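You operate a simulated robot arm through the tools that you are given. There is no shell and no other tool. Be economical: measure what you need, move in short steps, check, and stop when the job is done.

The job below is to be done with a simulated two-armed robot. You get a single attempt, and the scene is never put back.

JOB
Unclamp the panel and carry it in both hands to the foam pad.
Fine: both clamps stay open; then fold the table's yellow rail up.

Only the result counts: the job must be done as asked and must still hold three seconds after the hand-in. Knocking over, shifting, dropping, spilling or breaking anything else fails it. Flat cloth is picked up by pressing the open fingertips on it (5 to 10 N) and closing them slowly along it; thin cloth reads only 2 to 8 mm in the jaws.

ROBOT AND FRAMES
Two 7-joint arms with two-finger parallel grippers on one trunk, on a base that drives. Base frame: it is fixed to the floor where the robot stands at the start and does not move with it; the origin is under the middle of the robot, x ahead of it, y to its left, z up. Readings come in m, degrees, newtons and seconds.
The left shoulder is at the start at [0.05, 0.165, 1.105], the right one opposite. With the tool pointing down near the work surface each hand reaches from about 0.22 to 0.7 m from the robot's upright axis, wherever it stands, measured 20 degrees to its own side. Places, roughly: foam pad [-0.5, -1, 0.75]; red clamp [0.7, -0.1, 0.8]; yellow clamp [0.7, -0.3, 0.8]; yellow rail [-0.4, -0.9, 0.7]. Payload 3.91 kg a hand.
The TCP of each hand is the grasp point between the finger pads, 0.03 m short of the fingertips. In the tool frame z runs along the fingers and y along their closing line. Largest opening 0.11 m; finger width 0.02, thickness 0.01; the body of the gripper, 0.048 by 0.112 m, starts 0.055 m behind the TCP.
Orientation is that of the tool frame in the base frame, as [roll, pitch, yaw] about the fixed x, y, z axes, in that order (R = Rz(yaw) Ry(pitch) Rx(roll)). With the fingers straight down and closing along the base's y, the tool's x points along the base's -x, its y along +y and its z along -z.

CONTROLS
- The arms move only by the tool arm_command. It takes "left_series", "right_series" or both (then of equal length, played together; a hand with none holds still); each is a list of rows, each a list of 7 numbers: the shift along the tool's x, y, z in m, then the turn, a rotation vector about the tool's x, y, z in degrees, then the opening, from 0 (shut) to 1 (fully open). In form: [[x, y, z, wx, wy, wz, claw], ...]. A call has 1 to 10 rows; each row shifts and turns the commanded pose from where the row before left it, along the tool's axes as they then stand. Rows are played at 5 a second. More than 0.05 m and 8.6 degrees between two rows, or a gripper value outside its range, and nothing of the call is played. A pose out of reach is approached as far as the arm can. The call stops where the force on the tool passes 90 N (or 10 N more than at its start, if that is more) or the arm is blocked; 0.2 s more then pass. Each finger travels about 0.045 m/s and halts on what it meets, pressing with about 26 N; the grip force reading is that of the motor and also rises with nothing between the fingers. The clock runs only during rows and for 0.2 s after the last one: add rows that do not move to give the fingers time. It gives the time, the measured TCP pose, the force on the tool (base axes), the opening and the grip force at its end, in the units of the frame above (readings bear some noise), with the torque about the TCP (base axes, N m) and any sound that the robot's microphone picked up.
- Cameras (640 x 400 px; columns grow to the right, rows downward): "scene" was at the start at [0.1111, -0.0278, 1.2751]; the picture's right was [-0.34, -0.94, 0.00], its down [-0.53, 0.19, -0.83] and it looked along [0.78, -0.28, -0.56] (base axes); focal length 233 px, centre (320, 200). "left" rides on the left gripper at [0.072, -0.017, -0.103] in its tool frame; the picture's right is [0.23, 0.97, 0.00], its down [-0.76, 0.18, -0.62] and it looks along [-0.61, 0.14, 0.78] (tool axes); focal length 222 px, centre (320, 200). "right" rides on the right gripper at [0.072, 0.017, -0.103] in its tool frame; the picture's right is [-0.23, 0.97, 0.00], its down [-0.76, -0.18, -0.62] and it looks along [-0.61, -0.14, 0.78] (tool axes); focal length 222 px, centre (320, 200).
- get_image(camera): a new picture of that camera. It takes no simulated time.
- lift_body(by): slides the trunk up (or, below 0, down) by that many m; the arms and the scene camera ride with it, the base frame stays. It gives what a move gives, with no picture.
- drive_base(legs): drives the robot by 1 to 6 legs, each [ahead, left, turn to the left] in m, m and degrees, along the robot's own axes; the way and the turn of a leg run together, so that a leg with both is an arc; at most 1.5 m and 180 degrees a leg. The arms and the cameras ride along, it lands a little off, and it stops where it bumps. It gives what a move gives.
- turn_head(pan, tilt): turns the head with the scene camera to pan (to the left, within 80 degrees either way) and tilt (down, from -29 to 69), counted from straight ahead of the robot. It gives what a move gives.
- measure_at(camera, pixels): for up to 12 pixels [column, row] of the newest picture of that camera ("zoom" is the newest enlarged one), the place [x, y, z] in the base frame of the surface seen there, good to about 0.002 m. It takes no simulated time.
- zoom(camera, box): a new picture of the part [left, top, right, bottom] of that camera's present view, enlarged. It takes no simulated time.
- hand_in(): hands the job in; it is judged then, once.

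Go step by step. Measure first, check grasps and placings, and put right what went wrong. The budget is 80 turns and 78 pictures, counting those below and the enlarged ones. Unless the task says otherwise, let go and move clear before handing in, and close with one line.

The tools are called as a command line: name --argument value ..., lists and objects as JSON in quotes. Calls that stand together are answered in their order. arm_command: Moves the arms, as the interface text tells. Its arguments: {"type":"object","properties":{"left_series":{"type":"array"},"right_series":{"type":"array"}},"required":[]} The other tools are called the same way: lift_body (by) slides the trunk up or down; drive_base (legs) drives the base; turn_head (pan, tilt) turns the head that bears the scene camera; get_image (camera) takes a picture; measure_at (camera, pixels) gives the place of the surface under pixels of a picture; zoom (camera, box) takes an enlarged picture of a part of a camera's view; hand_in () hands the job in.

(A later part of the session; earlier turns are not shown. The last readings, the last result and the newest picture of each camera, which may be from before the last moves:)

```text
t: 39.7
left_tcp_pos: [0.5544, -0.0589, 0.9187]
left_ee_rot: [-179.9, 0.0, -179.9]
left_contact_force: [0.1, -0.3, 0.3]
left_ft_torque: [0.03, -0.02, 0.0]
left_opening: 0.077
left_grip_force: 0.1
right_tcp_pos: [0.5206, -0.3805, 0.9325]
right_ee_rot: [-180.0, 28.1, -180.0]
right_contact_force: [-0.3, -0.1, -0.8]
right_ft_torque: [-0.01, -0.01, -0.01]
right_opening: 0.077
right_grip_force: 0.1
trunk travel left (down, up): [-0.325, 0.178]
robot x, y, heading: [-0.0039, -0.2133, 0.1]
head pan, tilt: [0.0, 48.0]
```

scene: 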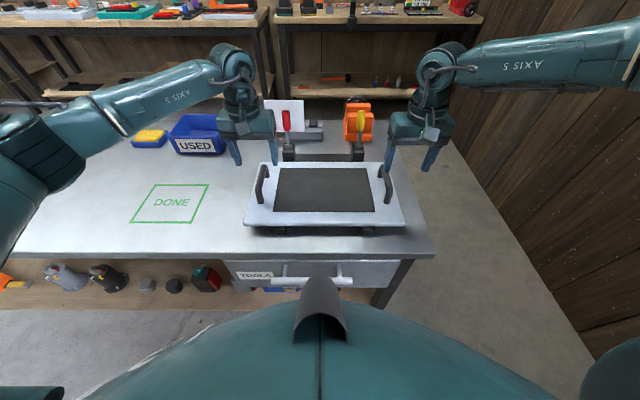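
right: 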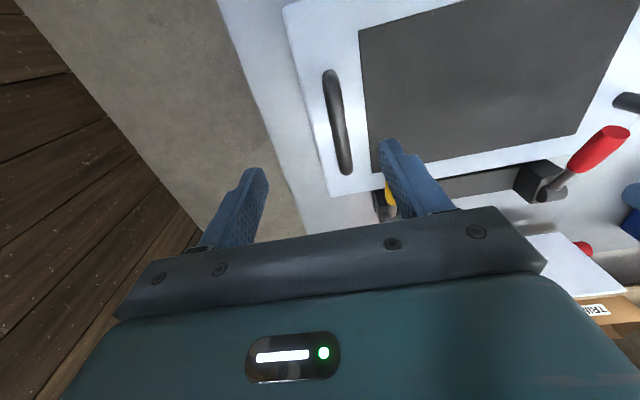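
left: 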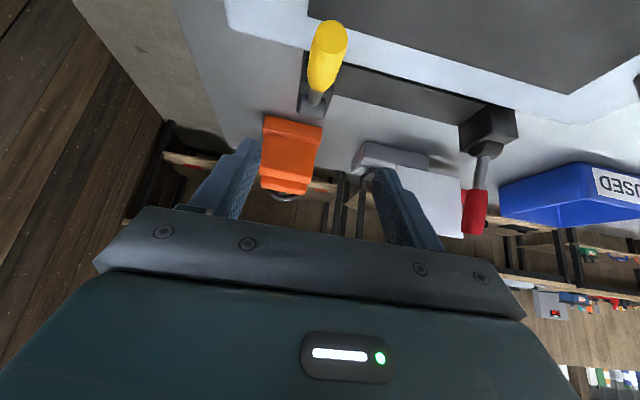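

arm_command --left_series '[[0, 0.0005, 0.0202, 0, 0, 0, 0.7], [0, 0.0005, 0.0202, 0, 0, 0, 0.7], [0, 0.0005, 0.0202, 0, 0, 0, 0.7], [0, 0.0005, 0.0202, 0, 0, 0, 0.7], [0, 0, 0, 0, 0, 0, 0.7]]' --right_series '[[0.0035, 0.0004, 0.0249, 0, 0, 0, 0.7], [0.0035, 0.0004, 0.0249, 0, 0, 0, 0.7], [0.0035, 0.0004, 0.0249, 0, 0, 0, 0.7], [0.0035, 0.0004, 0.0249, 0, 0, 0, 0.7], [0, 0, 0, 0, 0, 0, 0.7]]'

zoom --camera "scene" --box '[220, 110, 430, 245]'

```text
t: 40.9
left_tcp_pos: [0.5546, -0.0555, 0.8379]
left_ee_rot: [180.0, 0.0, -179.9]
left_contact_force: [0.3, 0.2, -0.4]
left_ft_torque: [0.04, -0.01, 0.01]
left_opening: 0.0771
left_grip_force: 0.0
right_tcp_pos: [0.5363, -0.4024, 0.8569]
right_ee_rot: [-179.9, 28.0, -179.9]
right_contact_force: [0.3, -0.3, 0.0]
right_ft_torque: [0.0, -0.01, -0.02]
right_opening: 0.077
right_grip_force: 0.1
right hand out of reach, approached as far as the arm can: row 3, 4
trunk travel left (down, up): [-0.325, 0.178]
robot x, y, heading: [0.0015, -0.2131, 0.1]
head pan, tilt: [0.0, 48.0]
```

```text
2.96 times, centred on (325, 178) of scene
```

zoom: 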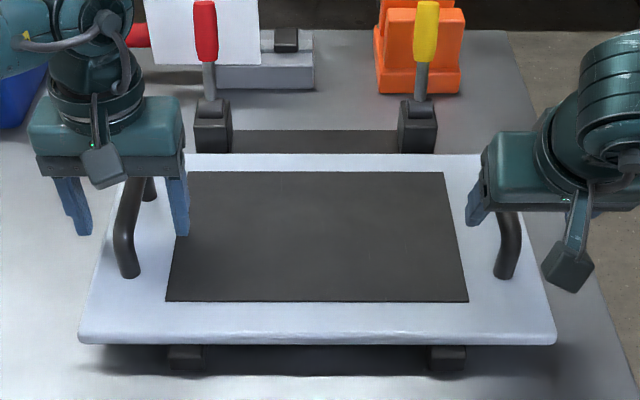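

The right hand stalls again (0.536, -0.402), so I'll raise both hands clear of the handles and drive 0.05 m closer; that keeps a margin to the drawer handle.

arm_command --left_series '[[0, 0, -0.03, 0, 0, 0, 0.7], [0, 0, -0.03, 0, 0, 0, 0.7], [0, 0, -0.03, 0, 0, 0, 0.7]]' --right_series '[[-0.012, 0, -0.03, 0, 0, 0, 0.7], [-0.012, 0, -0.03, 0, 0, 0, 0.7], [-0.005, 0, -0.03, 0, 0, 0, 0.7]]'

drive_base --legs '[[0.05, 0, 0]]'

```text
t: 41.7
left_tcp_pos: [0.5549, -0.0598, 0.9317]
left_ee_rot: [-180.0, 0.0, -179.9]
left_contact_force: [-0.9, 0.2, 0.0]
left_ft_torque: [-0.02, 0.04, -0.02]
left_opening: 0.0772
left_grip_force: 0.1
right_tcp_pos: [0.5215, -0.4031, 0.9501]
right_ee_rot: [-179.9, 28.0, -179.9]
right_contact_force: [-0.4, -0.2, 0.3]
right_ft_torque: [0.01, 0.02, 0.03]
right_opening: 0.0767
right_grip_force: 0.1
trunk travel left (down, up): [-0.325, 0.178]
robot x, y, heading: [0.0003, -0.2131, 0.2]
head pan, tilt: [0.0, 48.0]
```

```text
t: 42.6
left_tcp_pos: [0.6045, -0.057, 0.9304]
left_ee_rot: [-179.9, -0.2, -179.8]
left_contact_force: [-0.2, -0.2, 0.1]
left_ft_torque: [0.01, 0.02, 0.01]
left_opening: 0.077
left_grip_force: 0.0
right_tcp_pos: [0.5723, -0.4022, 0.9494]
right_ee_rot: [180.0, 28.0, -179.9]
right_contact_force: [-1.2, 0.4, 0.0]
right_ft_torque: [0.01, -0.02, 0.07]
right_opening: 0.0772
right_grip_force: 0.0
trunk travel left (down, up): [-0.325, 0.178]
robot x, y, heading: [0.0464, -0.214, 0.2]
head pan, tilt: [0.0, 48.0]
```

No bump; the base is now at x 0.046. Lowering both hands around the handles at x 0.555.

arm_command --left_series '[[0, 0, 0, 0, 0, 0, 0.7], [0.0124, 0, 0.0231, 0, 0, 0, 0.7], [0.0124, 0, 0.0231, 0, 0, 0, 0.7], [0.0124, 0, 0.0231, 0, 0, 0, 0.7], [0.0124, 0, 0.0231, 0, 0, 0, 0.7], [0, 0, 0, 0, 0, 0, 0.7]]' --right_series '[[0, 0.0225, 0, 0, 0, 0, 0.7], [0.0168, 0, 0.0225, 0, 0, 0, 0.7], [0.0168, 0, 0.0225, 0, 0, 0, 0.7], [0.0168, 0, 0.0225, 0, 0, 0, 0.7], [0.0168, 0, 0.0225, 0, 0, 0, 0.7], [0, 0, 0, 0, 0, 0, 0.7]]'

zoom --camera "scene" --box '[220, 130, 430, 265]'

```text
t: 44.0
left_tcp_pos: [0.5562, -0.0573, 0.8365]
left_ee_rot: [-180.0, 0.0, -179.9]
left_contact_force: [0.7, -0.5, 0.4]
left_ft_torque: [0.0, -0.01, -0.05]
left_opening: 0.077
left_grip_force: 0.0
right_tcp_pos: [0.549, -0.3884, 0.8459]
right_ee_rot: [180.0, 28.0, -179.8]
right_contact_force: [0.0, 0.5, 0.4]
right_ft_torque: [0.02, 0.02, -0.01]
right_opening: 0.0769
right_grip_force: 0.1
right hand out of reach, approached as far as the arm can: row 5
trunk travel left (down, up): [-0.325, 0.178]
robot x, y, heading: [0.05, -0.2109, 0.1]
head pan, tilt: [0.0, 48.0]
```

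```text
2.96 times, centred on (325, 198) of scene
```

zoom: 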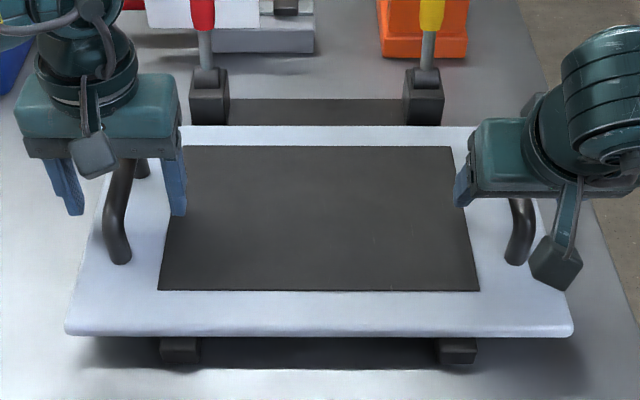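

The right hand is nearly there (needs +9 mm in y, -8 mm in z). A 15 mm step of the base to the left should put it back within range; the fingers have room.

drive_base --legs '[[0, 0.015, 0]]'

```text
t: 44.9
left_tcp_pos: [0.557, -0.0423, 0.8373]
left_ee_rot: [-180.0, 0.0, -179.8]
left_contact_force: [0.3, 0.3, -0.9]
left_ft_torque: [0.01, -0.02, 0.01]
left_opening: 0.0774
left_grip_force: 0.0
right_tcp_pos: [0.5489, -0.3738, 0.8468]
right_ee_rot: [180.0, 28.0, -180.0]
right_contact_force: [-0.3, -0.3, -0.3]
right_ft_torque: [-0.05, -0.01, 0.0]
right_opening: 0.0771
right_grip_force: 0.1
trunk travel left (down, up): [-0.325, 0.178]
robot x, y, heading: [0.0482, -0.1974, 0.1]
head pan, tilt: [0.0, 48.0]
```

arm_command --left_series '[[0, -0.0075, 0, 0, 0, 0, 0.7], [0, -0.0075, 0, 0, 0, 0, 0.7], [0, 0, 0, 0, 0, 0, 0.4], [0, 0, 0, 0, 0, 0, 0.25], [0, 0, 0, 0, 0, 0, 0.1], [0, 0, 0, 0, 0, 0, 0], [0, 0, 0, 0, 0, 0, 0], [0, 0, 0, 0, 0, 0, 0]]' --right_series '[[-0.0005, -0.0025, 0.0055, 0, 0, 0, 0.7], [-0.0005, -0.0025, 0.0055, 0, 0, 0, 0.7], [0, 0, 0, 0, 0, 0, 0.4], [0, 0, 0, 0, 0, 0, 0.25], [0, 0, 0, 0, 0, 0, 0.1], [0, 0, 0, 0, 0, 0, 0], [0, 0, 0, 0, 0, 0, 0], [0, 0, 0, 0, 0, 0, 0]]'

get_image --camera "scene"

```text
t: 46.6
left_tcp_pos: [0.5581, -0.0568, 0.837]
left_ee_rot: [179.7, 0.0, -179.6]
left_contact_force: [0.4, 24.4, 0.4]
left_ft_torque: [0.06, 0.09, -0.43]
left_opening: 0.0181
left_grip_force: 26.4
right_tcp_pos: [0.5533, -0.3859, 0.8391]
right_ee_rot: [-179.2, 28.2, 179.8]
right_contact_force: [-0.5, -34.9, 8.1]
right_ft_torque: [0.01, 0.06, 0.31]
right_opening: 0.0178
right_grip_force: 25.9
right hand out of reach, approached as far as the arm can: row 2
trunk travel left (down, up): [-0.325, 0.178]
robot x, y, heading: [0.0494, -0.2025, 0.4]
head pan, tilt: [0.0, 48.0]
```

```text
46 pictures are left
```

scene: 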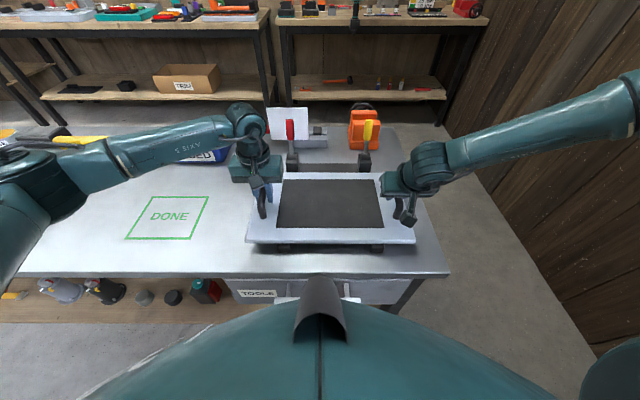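

Both handles are gripped (18 mm each), with a slight inward squeeze. I'll relax that by a few millimetres and lift by the trunk, so both hands rise together.

arm_command --left_series '[[0, 0.002, 0, 0, 0, 0, 0], [0, 0, 0, 0, 0, 0, 0]]' --right_series '[[0, -0.003, 0, 0, 0, 0, 0], [0, 0, 0, 0, 0, 0, 0]]'

lift_body --by 0.03

get_image --camera "scene"

```text
t: 47.2
left_tcp_pos: [0.5584, -0.056, 0.8371]
left_ee_rot: [179.9, -0.1, -179.9]
left_contact_force: [2.1, 20.1, 0.6]
left_ft_torque: [-0.07, -0.13, -0.14]
left_opening: 0.0175
left_grip_force: 26.3
right_tcp_pos: [0.5529, -0.3853, 0.8395]
right_ee_rot: [-179.7, 28.1, -179.9]
right_contact_force: [1.8, -26.2, 4.4]
right_ft_torque: [0.01, -0.4, 0.03]
right_opening: 0.0182
right_grip_force: 25.7
trunk travel left (down, up): [-0.325, 0.178]
robot x, y, heading: [0.052, -0.195, 0.4]
head pan, tilt: [0.0, 48.0]
```

```text
t: 48.0
left_tcp_pos: [0.5568, -0.0548, 0.8672]
left_ee_rot: [179.9, -0.1, -179.9]
left_contact_force: [-1.3, 20.8, -4.3]
left_ft_torque: [0.05, 0.13, -0.26]
left_opening: 0.018
left_grip_force: 26.1
right_tcp_pos: [0.5517, -0.386, 0.8677]
right_ee_rot: [-179.7, 27.9, -179.9]
right_contact_force: [0.6, -20.7, -4.1]
right_ft_torque: [-0.01, -0.1, -0.1]
right_opening: 0.018
right_grip_force: 25.8
trunk travel left (down, up): [-0.355, 0.148]
robot x, y, heading: [0.0489, -0.1976, 0.4]
head pan, tilt: [0.0, 48.0]
```

```text
45 pictures are left
```

scene: 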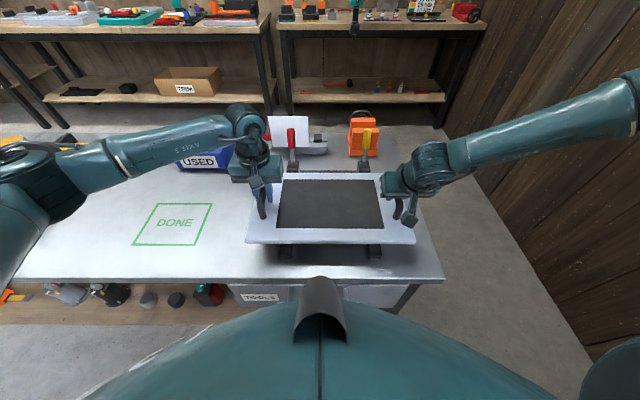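

The panel hangs level off both hands (about 4 N each) and is free of the rests. I'll lift another 0.09 m and back away from the table.

lift_body --by 0.09

drive_base --legs '[[-0.28, 0, 0]]'

turn_head --pan -70 --tilt 40

get_image --camera "scene"

```text
t: 49.2
left_tcp_pos: [0.5578, -0.0556, 0.9567]
left_ee_rot: [179.9, -0.2, -179.8]
left_contact_force: [-0.8, 20.1, -3.4]
left_ft_torque: [-0.05, 0.02, -0.27]
left_opening: 0.018
left_grip_force: 26.1
right_tcp_pos: [0.5532, -0.3856, 0.9575]
right_ee_rot: [-179.8, 27.9, -179.9]
right_contact_force: [1.4, -20.8, -4.4]
right_ft_torque: [-0.04, 0.04, 0.0]
right_opening: 0.0178
right_grip_force: 26.0
trunk travel left (down, up): [-0.445, 0.058]
robot x, y, heading: [0.0491, -0.1969, 0.1]
head pan, tilt: [0.0, 48.0]
```

```text
t: 51.2
left_tcp_pos: [0.286, -0.0574, 0.9567]
left_ee_rot: [179.8, -0.1, -179.9]
left_contact_force: [-1.0, 21.5, -3.5]
left_ft_torque: [-0.07, -0.1, -0.26]
left_opening: 0.0176
left_grip_force: 26.3
right_tcp_pos: [0.2812, -0.3886, 0.9591]
right_ee_rot: [-179.6, 28.0, -179.9]
right_contact_force: [0.2, -20.4, -3.5]
right_ft_torque: [0.04, 0.14, -0.01]
right_opening: 0.0178
right_grip_force: 26.3
trunk travel left (down, up): [-0.445, 0.058]
robot x, y, heading: [-0.2211, -0.1953, 0.6]
head pan, tilt: [0.0, 48.0]
```

```text
t: 52.6
left_tcp_pos: [0.287, -0.0572, 0.9574]
left_ee_rot: [-180.0, -0.2, -179.8]
left_contact_force: [0.0, 0.4, -3.2]
left_ft_torque: [-0.03, -0.03, -0.26]
left_opening: 0.018
left_grip_force: 25.9
right_tcp_pos: [0.2821, -0.3867, 0.9584]
right_ee_rot: [-179.8, 28.0, 180.0]
right_contact_force: [0.9, 0.0, -4.4]
right_ft_torque: [-0.04, 0.09, 0.04]
right_opening: 0.0179
right_grip_force: 26.3
trunk travel left (down, up): [-0.445, 0.058]
robot x, y, heading: [-0.2237, -0.1972, 0.2]
head pan, tilt: [-70.0, 40.0]
```

```text
44 pictures are left
```

scene: 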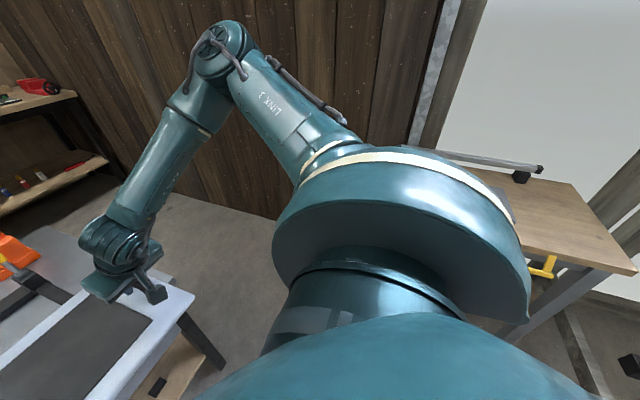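

The carry is steady, with the squeeze now gone. I'll turn right 90° in place and look ahead at the pad.

drive_base --legs '[[0, 0, -45], [0, 0, -45]]'

turn_head --pan 0 --tilt 40

get_image --camera "scene"

```text
t: 57.1
left_tcp_pos: [-0.0755, -0.7061, 0.9574]
left_ee_rot: [179.9, -0.1, 90.6]
left_contact_force: [0.3, 0.4, -3.6]
left_ft_torque: [0.11, -0.01, -0.25]
left_opening: 0.0179
left_grip_force: 26.1
right_tcp_pos: [-0.4052, -0.7034, 0.9589]
right_ee_rot: [-179.7, 27.9, 90.6]
right_contact_force: [-1.0, 0.7, -3.5]
right_ft_torque: [-0.05, 0.06, 0.09]
right_opening: 0.018
right_grip_force: 25.7
trunk travel left (down, up): [-0.445, 0.058]
robot x, y, heading: [-0.2211, -0.1992, -89.6]
head pan, tilt: [-70.0, 40.0]
```

```text
t: 58.5
left_tcp_pos: [-0.0768, -0.7048, 0.9559]
left_ee_rot: [179.8, -0.1, 90.5]
left_contact_force: [0.0, 1.4, -3.6]
left_ft_torque: [-0.03, 0.0, -0.23]
left_opening: 0.018
left_grip_force: 26.2
right_tcp_pos: [-0.4054, -0.7035, 0.9589]
right_ee_rot: [-179.7, 28.0, 90.5]
right_contact_force: [0.3, -0.8, -4.2]
right_ft_torque: [0.09, -0.03, 0.07]
right_opening: 0.018
right_grip_force: 26.4
trunk travel left (down, up): [-0.445, 0.058]
robot x, y, heading: [-0.2239, -0.1996, -89.4]
head pan, tilt: [0.0, 40.0]
```

```text
43 pictures are left
```

scene: 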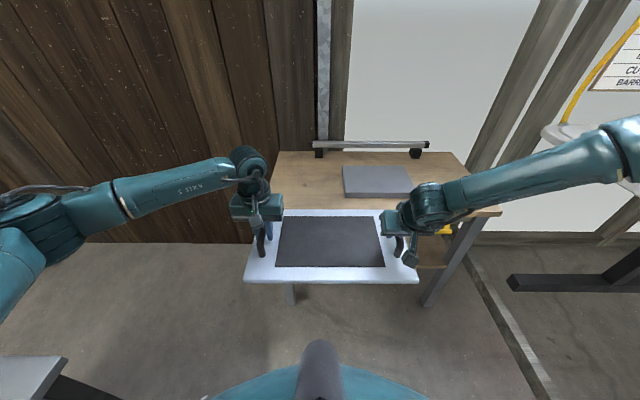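

The pad is visible at (378,182), and there is a white/yellow object at right (560–640, 60–190). I'll measure both before sidestepping.

measure_at --camera "scene" --pixels '[[345, 168], [404, 168], [414, 194], [345, 194], [560, 135], [620, 90], [565, 115], [600, 60], [320, 146], [425, 146], [545, 283], [446, 229]]'

zoom --camera "scene" --box '[400, 0, 640, 300]'

```text
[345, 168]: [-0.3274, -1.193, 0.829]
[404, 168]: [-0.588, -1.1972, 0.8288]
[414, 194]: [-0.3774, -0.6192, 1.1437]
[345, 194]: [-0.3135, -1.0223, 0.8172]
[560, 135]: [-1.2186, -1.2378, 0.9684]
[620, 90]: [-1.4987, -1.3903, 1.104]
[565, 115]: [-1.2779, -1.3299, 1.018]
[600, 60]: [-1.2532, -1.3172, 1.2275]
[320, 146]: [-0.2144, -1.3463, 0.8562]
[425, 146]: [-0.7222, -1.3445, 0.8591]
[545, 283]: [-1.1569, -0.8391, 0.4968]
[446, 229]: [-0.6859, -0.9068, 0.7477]
```

```text
1.33 times, centred on (520, 150) of scene
```

zoom: 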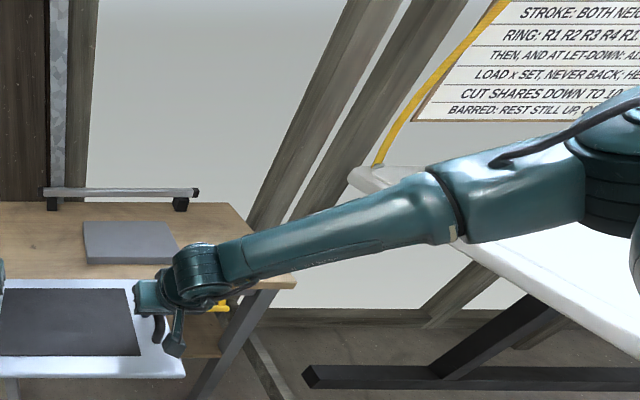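

The pad spans x≈-0.31…-0.60, y≈-1.03…-1.21, top z 0.829. The panel centre should go to about (-0.46, -1.12), so I'll sidestep 0.219 m right, then go ahead most of the way and check.

drive_base --legs '[[0, -0.219, -0.5], [0.34, 0, 0]]'

turn_head --pan 0 --tilt 55

get_image --camera "scene"

```text
t: 62.8
left_tcp_pos: [-0.304, -1.0449, 0.9559]
left_ee_rot: [179.9, -0.1, 89.8]
left_contact_force: [-1.1, 0.3, -4.0]
left_ft_torque: [0.01, 0.02, -0.23]
left_opening: 0.018
left_grip_force: 26.0
right_tcp_pos: [-0.6332, -1.0361, 0.9574]
right_ee_rot: [-179.6, 27.8, 89.6]
right_contact_force: [0.7, -0.9, -3.7]
right_ft_torque: [0.06, 0.07, 0.06]
right_opening: 0.0179
right_grip_force: 26.2
trunk travel left (down, up): [-0.445, 0.058]
robot x, y, heading: [-0.4377, -0.5349, -90.3]
head pan, tilt: [0.0, 40.0]
```

```text
t: 63.6
left_tcp_pos: [-0.3037, -1.0447, 0.9556]
left_ee_rot: [179.9, -0.1, 89.8]
left_contact_force: [-0.3, 0.4, -4.0]
left_ft_torque: [-0.01, 0.0, -0.2]
left_opening: 0.0178
left_grip_force: 25.6
right_tcp_pos: [-0.6338, -1.0368, 0.958]
right_ee_rot: [-179.7, 27.8, 89.6]
right_contact_force: [-0.4, 0.2, -4.0]
right_ft_torque: [0.07, -0.01, 0.07]
right_opening: 0.0179
right_grip_force: 25.9
trunk travel left (down, up): [-0.445, 0.058]
robot x, y, heading: [-0.4426, -0.5338, -90.2]
head pan, tilt: [0.0, 55.0]
```

```text
41 pictures are left
```

scene: 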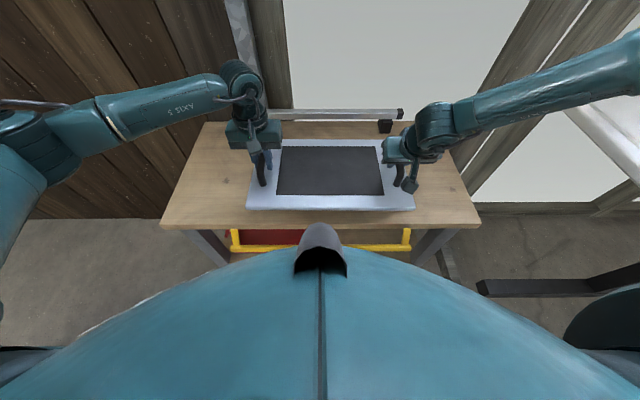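

The panel is over the pad area with about 76 mm still to go ahead and 10 mm to the left. The rail (235–410, 240) will still be about 0.29 m from my axis, the same margin I had at the first table.

drive_base --legs '[[0.076, 0.01, 0]]'

zoom --camera "left" --box '[0, 0, 640, 400]'

get_image --camera "scene"

```text
t: 64.7
left_tcp_pos: [-0.2926, -1.1194, 0.9571]
left_ee_rot: [179.9, -0.2, 89.7]
left_contact_force: [0.1, 0.1, -4.0]
left_ft_torque: [-0.03, -0.02, -0.22]
left_opening: 0.0177
left_grip_force: 26.3
right_tcp_pos: [-0.6233, -1.1126, 0.9575]
right_ee_rot: [-179.7, 27.8, 89.6]
right_contact_force: [0.0, -1.1, -4.2]
right_ft_torque: [0.11, 0.07, 0.04]
right_opening: 0.0181
right_grip_force: 26.0
trunk travel left (down, up): [-0.445, 0.058]
robot x, y, heading: [-0.4352, -0.6075, -90.5]
head pan, tilt: [0.0, 55.0]
```

```text
1.00 times, centred on (320, 200) of left (not enlarged: the box is as wide or as high as the picture)
```

zoom: 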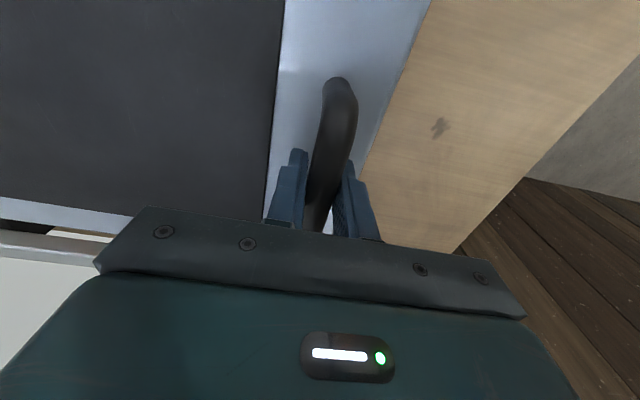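

```text
39 pictures are left
```

scene: 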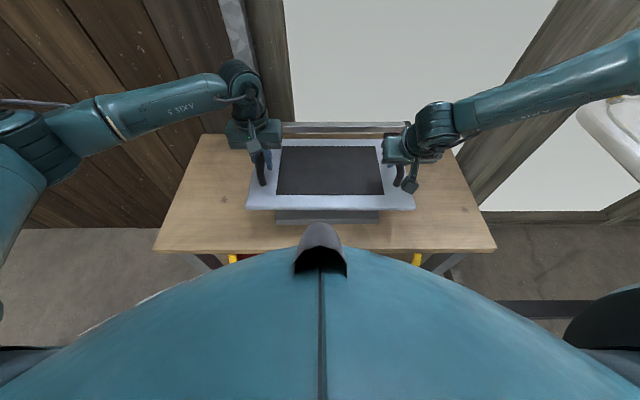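

The pad's front edge shows under the panel (275–380, 215). I'll measure the pad and panel edges for alignment.

measure_at --camera "scene" --pixels '[[278, 213], [378, 213], [278, 222], [378, 222], [248, 205], [412, 205], [285, 143], [378, 141], [330, 213], [330, 221], [300, 128], [330, 205]]'

zoom --camera "scene" --box '[230, 110, 430, 260]'

```text
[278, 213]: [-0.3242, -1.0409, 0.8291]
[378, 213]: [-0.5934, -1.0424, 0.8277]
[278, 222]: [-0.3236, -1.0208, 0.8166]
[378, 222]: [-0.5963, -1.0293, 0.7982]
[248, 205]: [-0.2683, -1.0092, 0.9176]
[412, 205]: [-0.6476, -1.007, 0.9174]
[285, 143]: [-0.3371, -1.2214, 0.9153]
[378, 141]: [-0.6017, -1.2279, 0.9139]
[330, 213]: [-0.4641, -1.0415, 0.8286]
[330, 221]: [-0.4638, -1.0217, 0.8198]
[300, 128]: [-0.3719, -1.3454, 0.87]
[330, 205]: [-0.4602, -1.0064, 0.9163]
```

```text
2.67 times, centred on (330, 185) of scene
```

zoom: 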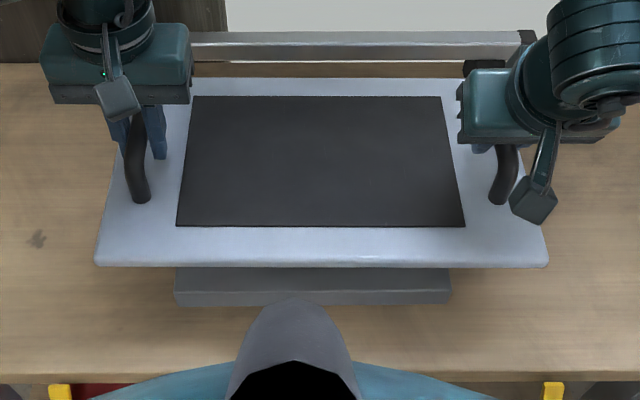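

The panel centre (-0.458, -1.122) lines up well with the pad centre (-0.459, about -1.115). Lowering with the trunk: 0.06 m, then slowly to contact.

lift_body --by -0.06

lift_body --by -0.007

zoom --camera "scene" --box '[230, 110, 430, 260]'

```text
t: 65.7
left_tcp_pos: [-0.2944, -1.1188, 0.8972]
left_ee_rot: [179.9, -0.2, 89.6]
left_contact_force: [0.1, 0.0, -4.4]
left_ft_torque: [-0.01, -0.03, -0.25]
left_opening: 0.0176
left_grip_force: 26.0
right_tcp_pos: [-0.6219, -1.1113, 0.8988]
right_ee_rot: [-179.7, 27.9, 89.6]
right_contact_force: [0.3, 1.0, -3.1]
right_ft_torque: [0.07, 0.01, 0.09]
right_opening: 0.0178
right_grip_force: 26.0
trunk travel left (down, up): [-0.385, 0.118]
robot x, y, heading: [-0.4295, -0.6099, -90.4]
head pan, tilt: [0.0, 55.0]
```

```text
t: 66.2
left_tcp_pos: [-0.2941, -1.1177, 0.8901]
left_ee_rot: [179.9, -0.1, 89.8]
left_contact_force: [0.2, 0.2, -3.4]
left_ft_torque: [-0.03, -0.02, -0.2]
left_opening: 0.0178
left_grip_force: 26.7
right_tcp_pos: [-0.6239, -1.1111, 0.892]
right_ee_rot: [-179.8, 27.9, 89.7]
right_contact_force: [-1.1, 0.1, -4.9]
right_ft_torque: [0.11, 0.02, 0.06]
right_opening: 0.0178
right_grip_force: 26.2
trunk travel left (down, up): [-0.378, 0.125]
robot x, y, heading: [-0.4283, -0.6115, -90.4]
head pan, tilt: [0.0, 55.0]
```

```text
2.67 times, centred on (330, 185) of scene
```

zoom: 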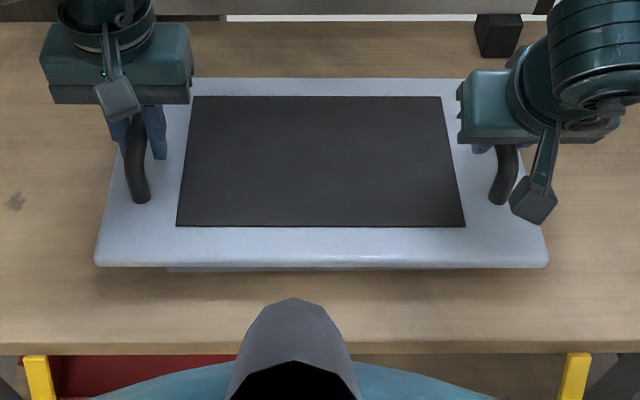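

No contact yet (both hands still carry 4 N). I'll lower in small steps until the weight comes off.

lift_body --by -0.004

lift_body --by -0.003

```text
t: 66.7
left_tcp_pos: [-0.2933, -1.1177, 0.8858]
left_ee_rot: [179.9, -0.1, 89.8]
left_contact_force: [-0.2, -0.2, -3.8]
left_ft_torque: [-0.08, 0.02, -0.23]
left_opening: 0.0178
left_grip_force: 26.2
right_tcp_pos: [-0.6242, -1.1122, 0.8871]
right_ee_rot: [-179.7, 28.0, 89.7]
right_contact_force: [0.1, -0.7, -4.0]
right_ft_torque: [0.06, 0.01, 0.04]
right_opening: 0.0179
right_grip_force: 25.7
trunk travel left (down, up): [-0.374, 0.129]
robot x, y, heading: [-0.4338, -0.6102, -90.3]
head pan, tilt: [0.0, 55.0]
```

```text
t: 67.3
left_tcp_pos: [-0.2922, -1.1184, 0.8847]
left_ee_rot: [-180.0, 0.1, 89.8]
left_contact_force: [1.5, -1.4, 5.7]
left_ft_torque: [0.47, -0.06, -0.19]
left_opening: 0.0173
left_grip_force: 26.1
right_tcp_pos: [-0.6227, -1.1113, 0.8861]
right_ee_rot: [-179.6, 28.2, 89.6]
right_contact_force: [-2.2, 0.7, 9.4]
right_ft_torque: [0.54, 0.01, 0.18]
right_opening: 0.0179
right_grip_force: 25.7
trunk travel left (down, up): [-0.371, 0.132]
robot x, y, heading: [-0.4296, -0.6102, -90.1]
head pan, tilt: [0.0, 55.0]
```

Contact made (forces now +6 and +9 N upward). Opening both hands and lifting clear.

arm_command --left_series '[[0, 0, 0, 0, 0, 0, 0.25], [0, 0, 0, 0, 0, 0, 0.4], [0, 0, 0, 0, 0, 0, 0.6], [0, 0, 0, 0, 0, 0, 0.6], [0, 0, -0.02, 0, 0, 0, 0.6], [0, 0, -0.03, 0, 0, 0, 0.6], [0, 0, -0.03, 0, 0, 0, 0.6]]' --right_series '[[0, 0, 0, 0, 0, 0, 0.25], [0, 0, 0, 0, 0, 0, 0.4], [0, 0, 0, 0, 0, 0, 0.6], [0, 0, 0, 0, 0, 0, 0.6], [-0.0094, 0, -0.0177, 0, 0, 0, 0.6], [-0.0141, 0, -0.0265, 0, 0, 0, 0.6], [-0.0141, 0, -0.0265, 0, 0, 0, 0.6]]'

zoom --camera "scene" --box '[200, 110, 460, 280]'

```text
t: 68.9
left_tcp_pos: [-0.2935, -1.1191, 0.9636]
left_ee_rot: [179.9, -0.1, 89.7]
left_contact_force: [0.6, 0.0, -0.5]
left_ft_torque: [-0.01, 0.0, 0.0]
left_opening: 0.0661
left_grip_force: 0.1
right_tcp_pos: [-0.6231, -1.1096, 0.9647]
right_ee_rot: [-179.7, 27.9, 89.7]
right_contact_force: [-0.4, -0.6, -1.3]
right_ft_torque: [-0.03, -0.02, 0.01]
right_opening: 0.066
right_grip_force: 0.0
trunk travel left (down, up): [-0.371, 0.132]
robot x, y, heading: [-0.4334, -0.6079, -90.0]
head pan, tilt: [0.0, 55.0]
```

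```text
2.35 times, centred on (330, 195) of scene
```

zoom: 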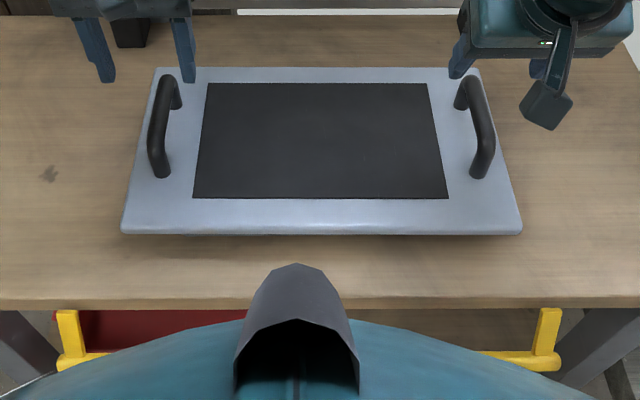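

The panel rests on the pad, and the hands are clear. Next I'll raise the trunk a bit, back off 0.3 m and look at the yellow rail.

lift_body --by 0.05

drive_base --legs '[[-0.3, 0, 0]]'

turn_head --pan 0 --tilt 45

get_image --camera "scene"

```text
t: 69.8
left_tcp_pos: [-0.2932, -1.1182, 1.0121]
left_ee_rot: [179.9, -0.1, 89.8]
left_contact_force: [-0.4, 0.9, -0.1]
left_ft_torque: [0.03, -0.03, 0.01]
left_opening: 0.0659
left_grip_force: 0.0
right_tcp_pos: [-0.6246, -1.1102, 1.014]
right_ee_rot: [-179.6, 27.9, 89.6]
right_contact_force: [0.5, -0.1, 0.1]
right_ft_torque: [0.01, -0.02, 0.0]
right_opening: 0.0661
right_grip_force: 0.1
trunk travel left (down, up): [-0.421, 0.082]
robot x, y, heading: [-0.4327, -0.6097, -90.2]
head pan, tilt: [0.0, 55.0]
```

```text
t: 71.8
left_tcp_pos: [-0.295, -0.8242, 1.0136]
left_ee_rot: [179.9, 0.0, 89.3]
left_contact_force: [1.3, 0.1, -0.2]
left_ft_torque: [0.02, 0.0, 0.0]
left_opening: 0.0661
left_grip_force: 0.0
right_tcp_pos: [-0.6255, -0.8134, 1.0152]
right_ee_rot: [-179.7, 28.0, 89.3]
right_contact_force: [0.5, 0.2, 0.2]
right_ft_torque: [0.01, -0.02, -0.04]
right_opening: 0.066
right_grip_force: 0.0
trunk travel left (down, up): [-0.421, 0.082]
robot x, y, heading: [-0.4299, -0.3152, -90.7]
head pan, tilt: [0.0, 55.0]
```

```text
t: 72.5
left_tcp_pos: [-0.2943, -0.8234, 1.0118]
left_ee_rot: [179.9, -0.1, 89.4]
left_contact_force: [0.0, 0.1, -0.4]
left_ft_torque: [-0.01, -0.02, 0.02]
left_opening: 0.066
left_grip_force: 0.1
right_tcp_pos: [-0.626, -0.8125, 1.0137]
right_ee_rot: [-179.8, 28.0, 89.2]
right_contact_force: [-0.3, 0.2, 0.3]
right_ft_torque: [0.0, 0.0, -0.02]
right_opening: 0.0664
right_grip_force: 0.0
trunk travel left (down, up): [-0.421, 0.082]
robot x, y, heading: [-0.4317, -0.3171, -90.9]
head pan, tilt: [0.0, 45.0]
```

```text
35 pictures are left
```

scene: 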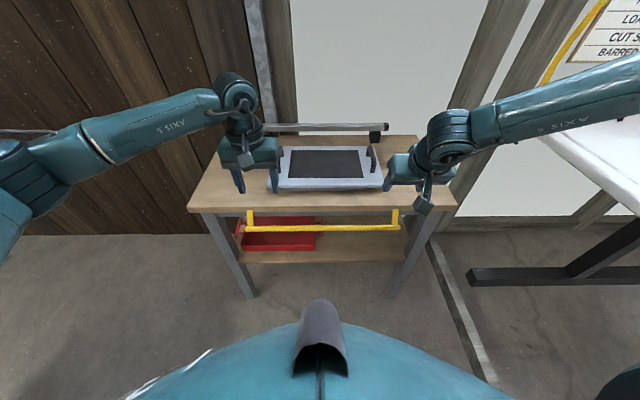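

The rail runs at (245–400, 227), with short arms up to the table edge at (250,217) and (395,215). Zooming in to get its geometry.

zoom --camera "scene" --box '[220, 180, 430, 270]'

measure_at --camera "scene" --pixels '[[250, 211], [250, 222], [248, 229], [320, 227], [396, 227], [395, 211], [395, 219], [320, 210], [300, 222], [270, 206], [285, 227], [360, 227]]'

```text
3.05 times, centred on (325, 225) of scene
```

zoom: 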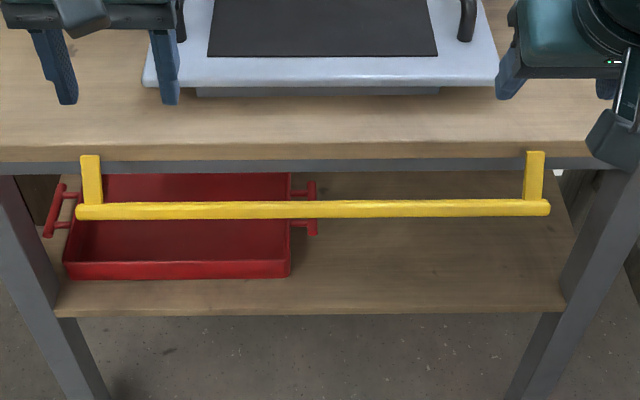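

```text
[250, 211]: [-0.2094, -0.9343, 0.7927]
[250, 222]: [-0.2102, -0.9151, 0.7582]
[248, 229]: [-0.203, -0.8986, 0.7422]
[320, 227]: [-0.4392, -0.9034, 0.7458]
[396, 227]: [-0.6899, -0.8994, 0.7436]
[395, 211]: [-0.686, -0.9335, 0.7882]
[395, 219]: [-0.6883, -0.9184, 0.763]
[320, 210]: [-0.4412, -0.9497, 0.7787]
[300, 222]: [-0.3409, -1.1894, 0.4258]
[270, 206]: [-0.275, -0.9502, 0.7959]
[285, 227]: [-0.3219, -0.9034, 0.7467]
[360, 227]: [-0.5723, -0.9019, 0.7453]
```

The rail hangs from the table edge: rail at y -0.903, z 0.745, arm tops at y -0.934, z 0.79, so the radius is about 0.06 m. I'll pull the right hand back and turn the left hand 90° so its fingers close across the rail.

arm_command --left_series '[[0, 0, 0, 0, 0, 8.5, 0.5], [0, 0, 0, 0, 0, 8.5, 0.5], [0, 0, 0, 0, 0, 8.5, 0.5], [0, 0, 0, 0, 0, 8.5, 0.5], [0, 0, 0, 0, 0, 8.5, 0.5], [0, 0, 0, 0, 0, 8.5, 0.5], [0, 0, 0, 0, 0, 8.5, 0.5], [0, 0, 0, 0, 0, 8.5, 0.5], [0, 0, 0, 0, 0, 8.5, 0.5], [0, 0, 0, 0, 0, 8.5, 0.5]]' --right_series '[[0.017, 0, -0.032, 0, 0, 0, 0.5], [0.017, 0, -0.032, 0, 0, 0, 0.5], [0.017, 0, -0.032, 0, 0, 0, 0.5], [0.017, 0, -0.032, 0, 0, 0, 0.5], [0.017, 0, -0.032, 0, 0, 0, 0.5], [0, 0, 0, 0, 0, 0, 0.5], [0, 0, 0, 0, 0, 0, 0.5], [0, 0, 0, 0, 0, 0, 0.5], [0, 0, 0, 0, 0, 0, 0.5], [0, 0, 0, 0, 0, 0, 0.5]]'

arm_command --left_series '[[0, 0, 0, 0, 0, 5, 0.5], [0, -0.02, 0, -7.5, 0, 0, 0.5], [0, -0.02, 0, -7.5, 0, 0, 0.5], [0, -0.02, 0, -7.5, 0, 0, 0.5], [0, -0.02, 0, -7.5, 0, 0, 0.5], [0, -0.02, 0, -7.5, 0, 0, 0.5], [0, 0, 0, -7.5, 0, 0, 0.5], [0, 0, 0, 0, 0, 0, 0.5]]'

get_image --camera "scene"

```text
t: 74.7
left_tcp_pos: [-0.2948, -0.8232, 1.0126]
left_ee_rot: [180.0, -0.1, 41.1]
left_contact_force: [-0.1, 0.1, -0.7]
left_ft_torque: [-0.01, -0.01, -0.04]
left_opening: 0.0551
left_grip_force: 0.1
left hand out of reach, approached as far as the arm can: row 7, 8, 9, 10
right_tcp_pos: [-0.6236, -0.6601, 1.1174]
right_ee_rot: [-179.7, 28.0, 89.2]
right_contact_force: [0.4, -0.8, 0.1]
right_ft_torque: [-0.02, -0.01, -0.03]
right_opening: 0.0551
right_grip_force: 0.1
trunk travel left (down, up): [-0.421, 0.082]
robot x, y, heading: [-0.4335, -0.3142, -90.7]
head pan, tilt: [0.0, 45.0]
```

```text
t: 76.5
left_tcp_pos: [-0.3569, -0.7526, 0.9898]
left_ee_rot: [135.0, -0.1, 41.2]
left_contact_force: [-1.1, 0.8, 0.2]
left_ft_torque: [-0.02, -0.02, -0.01]
left_opening: 0.0548
left_grip_force: 0.1
left hand out of reach, approached as far as the arm can: row 1
right_tcp_pos: [-0.6236, -0.6605, 1.1184]
right_ee_rot: [-179.6, 27.9, 89.2]
right_contact_force: [0.0, -0.2, -0.1]
right_ft_torque: [-0.04, 0.01, 0.01]
right_opening: 0.0552
right_grip_force: 0.0
trunk travel left (down, up): [-0.421, 0.082]
robot x, y, heading: [-0.4304, -0.3144, -90.6]
head pan, tilt: [0.0, 45.0]
```

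```text
33 pictures are left
```

scene: 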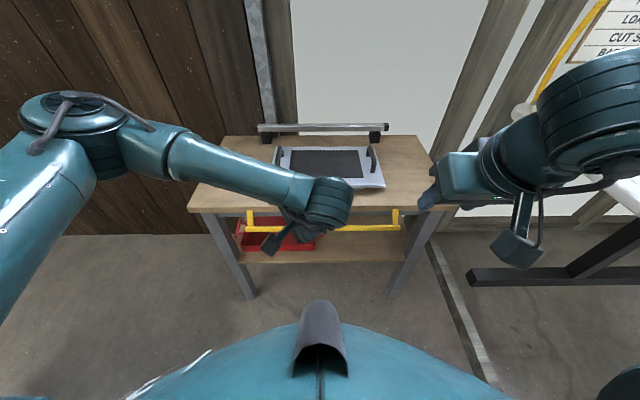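

The wrist hits its limit at yaw 41° that way. I'll undo the tilt and turn the other way to yaw 180°.

arm_command --left_series '[[0, 0, 0, 7.5, 0, 0, 0.5], [0, 0, 0, 7.5, 0, 0, 0.5], [0, 0, 0, 7.5, 0, 0, 0.5], [0, 0, 0, 7.5, 0, 0, 0.5], [0, 0, 0, 7.5, 0, 0, 0.5], [0, 0, 0, 7.5, 0, 0, 0.5], [0, 0, 0, 0, 0, -8.5, 0.5], [0, 0, 0, 0, 0, -8.5, 0.5], [0, 0, 0, 0, 0, -8.5, 0.5], [0, 0, 0, 0, 0, -8.5, 0.5]]'

arm_command --left_series '[[0, 0, 0, 0, 0, -8.5, 0.5], [0, 0, 0, 0, 0, -8.5, 0.5], [0, 0, 0, 0, 0, -8.5, 0.5], [0, 0, 0, 0, 0, -8.5, 0.5], [0, 0, 0, 0, 0, -8.5, 0.5], [0, 0, 0, 0, 0, -8.5, 0.5], [0, 0, 0, 0, 0, -8.5, 0.5], [0, 0, 0, 0, 0, -8.5, 0.5], [0, 0, 0, 0, 0, -8.5, 0.5], [0, 0, 0, 0, 0, -8.5, 0.5]]'

```text
t: 78.7
left_tcp_pos: [-0.3556, -0.7522, 0.9883]
left_ee_rot: [180.0, -0.1, 75.3]
left_contact_force: [-0.5, -0.1, 0.2]
left_ft_torque: [-0.03, 0.03, -0.02]
left_opening: 0.0552
left_grip_force: 0.0
right_tcp_pos: [-0.6245, -0.6597, 1.1188]
right_ee_rot: [-179.7, 27.9, 89.2]
right_contact_force: [-0.8, 0.9, -0.2]
right_ft_torque: [0.03, 0.0, 0.01]
right_opening: 0.0549
right_grip_force: 0.1
trunk travel left (down, up): [-0.421, 0.082]
robot x, y, heading: [-0.4269, -0.3135, -90.7]
head pan, tilt: [0.0, 45.0]
```

```text
t: 80.9
left_tcp_pos: [-0.3579, -0.7533, 0.9864]
left_ee_rot: [179.9, 0.1, 160.3]
left_contact_force: [0.2, 0.2, 0.5]
left_ft_torque: [-0.03, 0.03, 0.02]
left_opening: 0.0551
left_grip_force: 0.1
right_tcp_pos: [-0.624, -0.6605, 1.1184]
right_ee_rot: [-179.7, 27.8, 89.1]
right_contact_force: [-0.9, 0.5, 0.0]
right_ft_torque: [0.02, 0.04, 0.0]
right_opening: 0.055
right_grip_force: 0.0
trunk travel left (down, up): [-0.421, 0.082]
robot x, y, heading: [-0.4308, -0.314, -90.5]
head pan, tilt: [0.0, 45.0]
```

arm_command --left_series '[[0, 0, 0, 0, 0, -8, 0.5], [0, 0, 0, 0, 0, -8, 0.5], [0, 0, 0, 0, 0, -3.7, 0.5], [0, 0, 0, 7.5, 0, 0, 0.5], [0, 0, 0, 7.5, 0, 0, 0.5], [0, 0, 0, 7.5, 0, 0, 0.5], [0, 0, 0, 7.5, 0, 0, 0.5], [0, 0, 0, 7.5, 0, 0, 0.5], [0, 0, 0, 7.5, 0, 0, 0.5]]'

get_image --camera "scene"

```text
t: 82.9
left_tcp_pos: [-0.3567, -0.7516, 0.9869]
left_ee_rot: [-135.0, 0.1, 179.9]
left_contact_force: [-0.5, -1.1, 0.0]
left_ft_torque: [-0.03, 0.0, -0.01]
left_opening: 0.055
left_grip_force: 0.0
right_tcp_pos: [-0.6236, -0.6601, 1.1194]
right_ee_rot: [-179.7, 27.9, 89.1]
right_contact_force: [-0.7, -0.3, -0.2]
right_ft_torque: [0.01, -0.06, 0.0]
right_opening: 0.055
right_grip_force: 0.0
trunk travel left (down, up): [-0.421, 0.082]
robot x, y, heading: [-0.4284, -0.3141, -90.7]
head pan, tilt: [0.0, 45.0]
```

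```text
32 pictures are left
```

scene: 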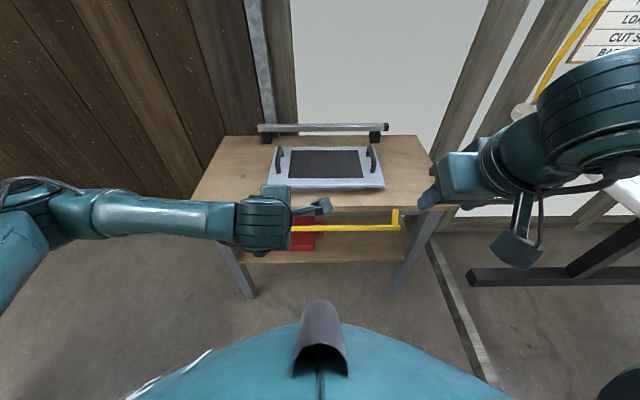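

The left hand is now at yaw 180°, tilted 45°, with fingers closing across the rail. Lowering the trunk 0.15 m and moving in front of the rail.

lift_body --by -0.15

arm_command --left_series '[[0.02, -0.014, 0.016, 0, 0, 0, 0.5], [0.02, -0.014, 0.016, 0, 0, 0, 0.5], [0, -0.014, 0.016, 0, 0, 0, 0.5], [0, 0, 0.012, 0, 0, 0, 0.5]]'

get_image --camera "left"

get_image --camera "scene"

```text
t: 84.7
left_tcp_pos: [-0.357, -0.7533, 0.837]
left_ee_rot: [-135.1, 0.2, 180.0]
left_contact_force: [0.7, 0.1, 0.2]
left_ft_torque: [-0.01, 0.01, -0.04]
left_opening: 0.0552
left_grip_force: 0.0
right_tcp_pos: [-0.6248, -0.6602, 0.9682]
right_ee_rot: [-179.7, 27.9, 89.2]
right_contact_force: [-0.1, 0.6, -0.5]
right_ft_torque: [-0.04, 0.0, -0.03]
right_opening: 0.055
right_grip_force: 0.0
trunk travel left (down, up): [-0.271, 0.232]
robot x, y, heading: [-0.429, -0.3118, -90.7]
head pan, tilt: [0.0, 45.0]
```

```text
t: 85.7
left_tcp_pos: [-0.3966, -0.8245, 0.8248]
left_ee_rot: [-135.0, 0.1, 179.9]
left_contact_force: [-0.2, 0.0, 0.3]
left_ft_torque: [0.01, -0.04, 0.0]
left_opening: 0.0548
left_grip_force: 0.0
right_tcp_pos: [-0.6243, -0.6596, 0.9681]
right_ee_rot: [-179.7, 27.9, 89.2]
right_contact_force: [0.0, 0.4, -0.7]
right_ft_torque: [0.0, -0.02, -0.01]
right_opening: 0.0549
right_grip_force: 0.0
trunk travel left (down, up): [-0.271, 0.232]
robot x, y, heading: [-0.4312, -0.3149, -90.7]
head pan, tilt: [0.0, 45.0]
```

```text
31 pictures are left
```

left: 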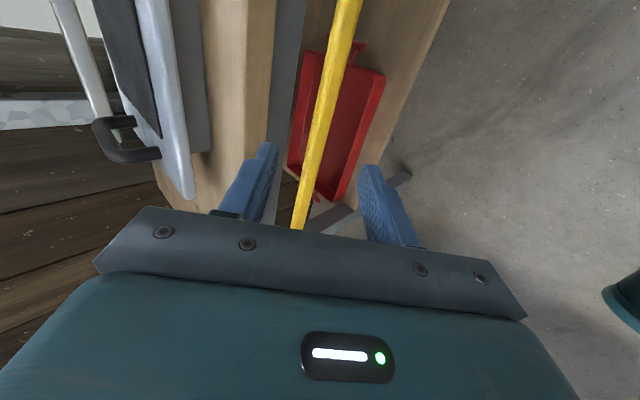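

```text
30 pictures are left
```

scene: 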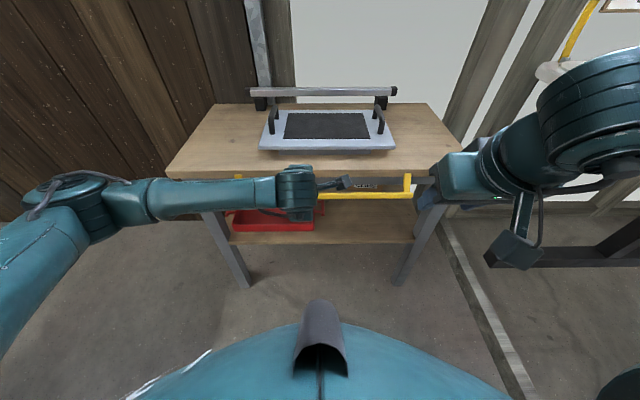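

The rail lies between the fingers in the left picture (340,90). I'll advance 0.10 m along the fingers with a 0.04 m opening, then close.

arm_command --left_series '[[0, 0, 0.02, 0, 0, 0, 0.38], [0, 0, 0.03, 0, 0, 0, 0.38], [0, 0.0005, 0.03, 0, 0, 0, 0.38], [0, 0.0005, 0.021, 0, 0, 0, 0.38], [0, 0, 0, 0, 0, 0, 0.38]]'

get_image --camera "left"

```text
t: 86.9
left_tcp_pos: [-0.3975, -0.8945, 0.7512]
left_ee_rot: [-135.1, 0.2, 179.9]
left_contact_force: [-0.5, -0.5, 0.8]
left_ft_torque: [0.01, -0.05, 0.02]
left_opening: 0.0419
left_grip_force: 0.2
right_tcp_pos: [-0.6249, -0.6613, 0.9692]
right_ee_rot: [-179.7, 27.9, 89.2]
right_contact_force: [-0.4, 0.1, 0.2]
right_ft_torque: [-0.01, 0.02, 0.0]
right_opening: 0.0548
right_grip_force: 0.0
trunk travel left (down, up): [-0.271, 0.232]
robot x, y, heading: [-0.4282, -0.3148, -90.6]
head pan, tilt: [0.0, 45.0]
```

```text
29 pictures are left
```

left: 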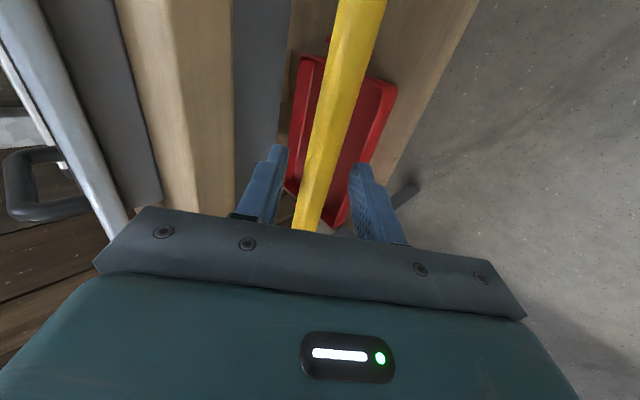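

Rail is centred between the fingers. Close on it and swing the first 40°.

arm_command --left_series '[[0, 0, 0, 0, 0, 0, 0.2], [0, 0, 0, 0, 0, 0, 0], [0, 0, 0, 0, 0, 0, 0], [0, 0, 0, 0, 0, 0, 0]]'

arm_command --left_series '[[0, 0.0007, -0.0104, 0, 0, 0, 0], [0, -0.0011, -0.0103, 0, 0, 0, 0], [0, -0.0029, -0.01, 0, 0, 0, 0]]'

zoom --camera "scene" --box '[200, 140, 460, 240]'

```text
t: 87.9
left_tcp_pos: [-0.3978, -0.8942, 0.7519]
left_ee_rot: [-135.0, 0.0, -179.9]
left_contact_force: [-0.6, -3.1, 4.9]
left_ft_torque: [-0.31, 0.45, 0.92]
left_opening: 0.0208
left_grip_force: 44.8
right_tcp_pos: [-0.6238, -0.6599, 0.9691]
right_ee_rot: [-179.7, 28.1, 89.3]
right_contact_force: [-0.7, 0.9, -1.0]
right_ft_torque: [0.0, -0.01, -0.02]
right_opening: 0.0552
right_grip_force: 0.1
trunk travel left (down, up): [-0.271, 0.232]
robot x, y, heading: [-0.429, -0.3138, -90.9]
head pan, tilt: [0.0, 45.0]
```

```text
t: 88.7
left_tcp_pos: [-0.3965, -0.878, 0.7744]
left_ee_rot: [-135.1, 0.1, 179.9]
left_contact_force: [-7.8, -30.5, -7.0]
left_ft_torque: [0.5, 0.99, 0.32]
left_opening: 0.0206
left_grip_force: 45.0
right_tcp_pos: [-0.6248, -0.6629, 0.9675]
right_ee_rot: [-179.8, 27.8, 89.3]
right_contact_force: [-0.2, 0.5, -0.3]
right_ft_torque: [-0.03, 0.0, -0.01]
right_opening: 0.0551
right_grip_force: 0.0
trunk travel left (down, up): [-0.271, 0.232]
robot x, y, heading: [-0.428, -0.316, -90.5]
head pan, tilt: [0.0, 45.0]
```

```text
2.46 times, centred on (330, 190) of scene
```

zoom: 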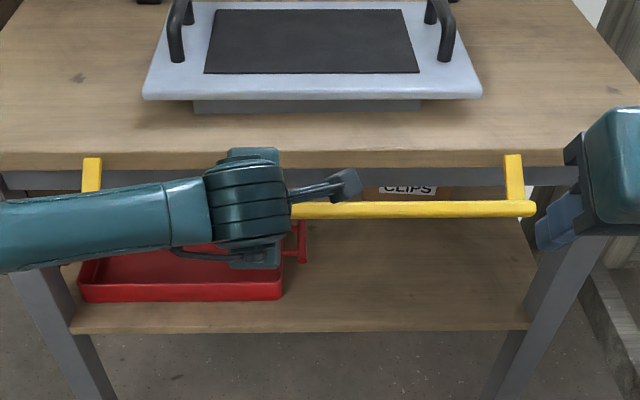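

The rail is swinging up around (y -0.938, z 0.788). Continuing the arc with a small inward correction.

arm_command --left_series '[[0, -0.006, -0.0079, 0, 0, 0, 0], [0, -0.0061, -0.0084, 0, 0, 0, 0], [0, -0.0075, -0.0072, 0, 0, 0, 0], [0, -0.0086, -0.0058, 0, 0, 0, 0], [0, -0.0095, -0.0042, 0, 0, 0, 0], [0, -0.0101, -0.0025, 0, 0, 0, 0]]'

zoom --camera "scene" --box '[200, 140, 460, 240]'

```text
t: 90.1
left_tcp_pos: [-0.397, -0.8866, 0.8373]
left_ee_rot: [-134.7, 0.1, -180.0]
left_contact_force: [4.0, 1.1, 2.3]
left_ft_torque: [-0.31, 0.37, 0.77]
left_opening: 0.0208
left_grip_force: 45.0
right_tcp_pos: [-0.6242, -0.6609, 0.9685]
right_ee_rot: [-179.7, 28.0, 89.2]
right_contact_force: [-0.1, -0.3, -0.1]
right_ft_torque: [0.0, 0.02, -0.02]
right_opening: 0.055
right_grip_force: 0.1
trunk travel left (down, up): [-0.271, 0.232]
robot x, y, heading: [-0.4286, -0.3165, -90.8]
head pan, tilt: [0.0, 45.0]
```

```text
2.46 times, centred on (330, 190) of scene
```

zoom: 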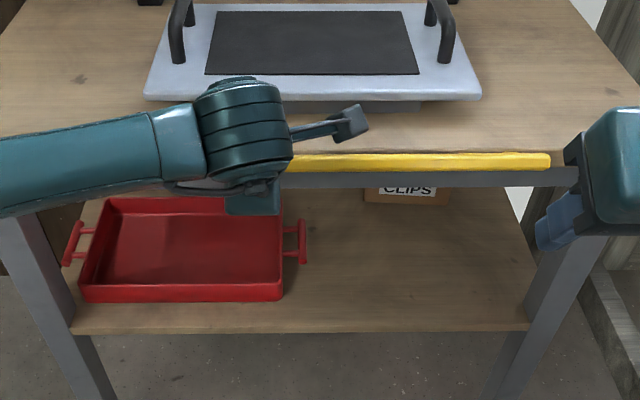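

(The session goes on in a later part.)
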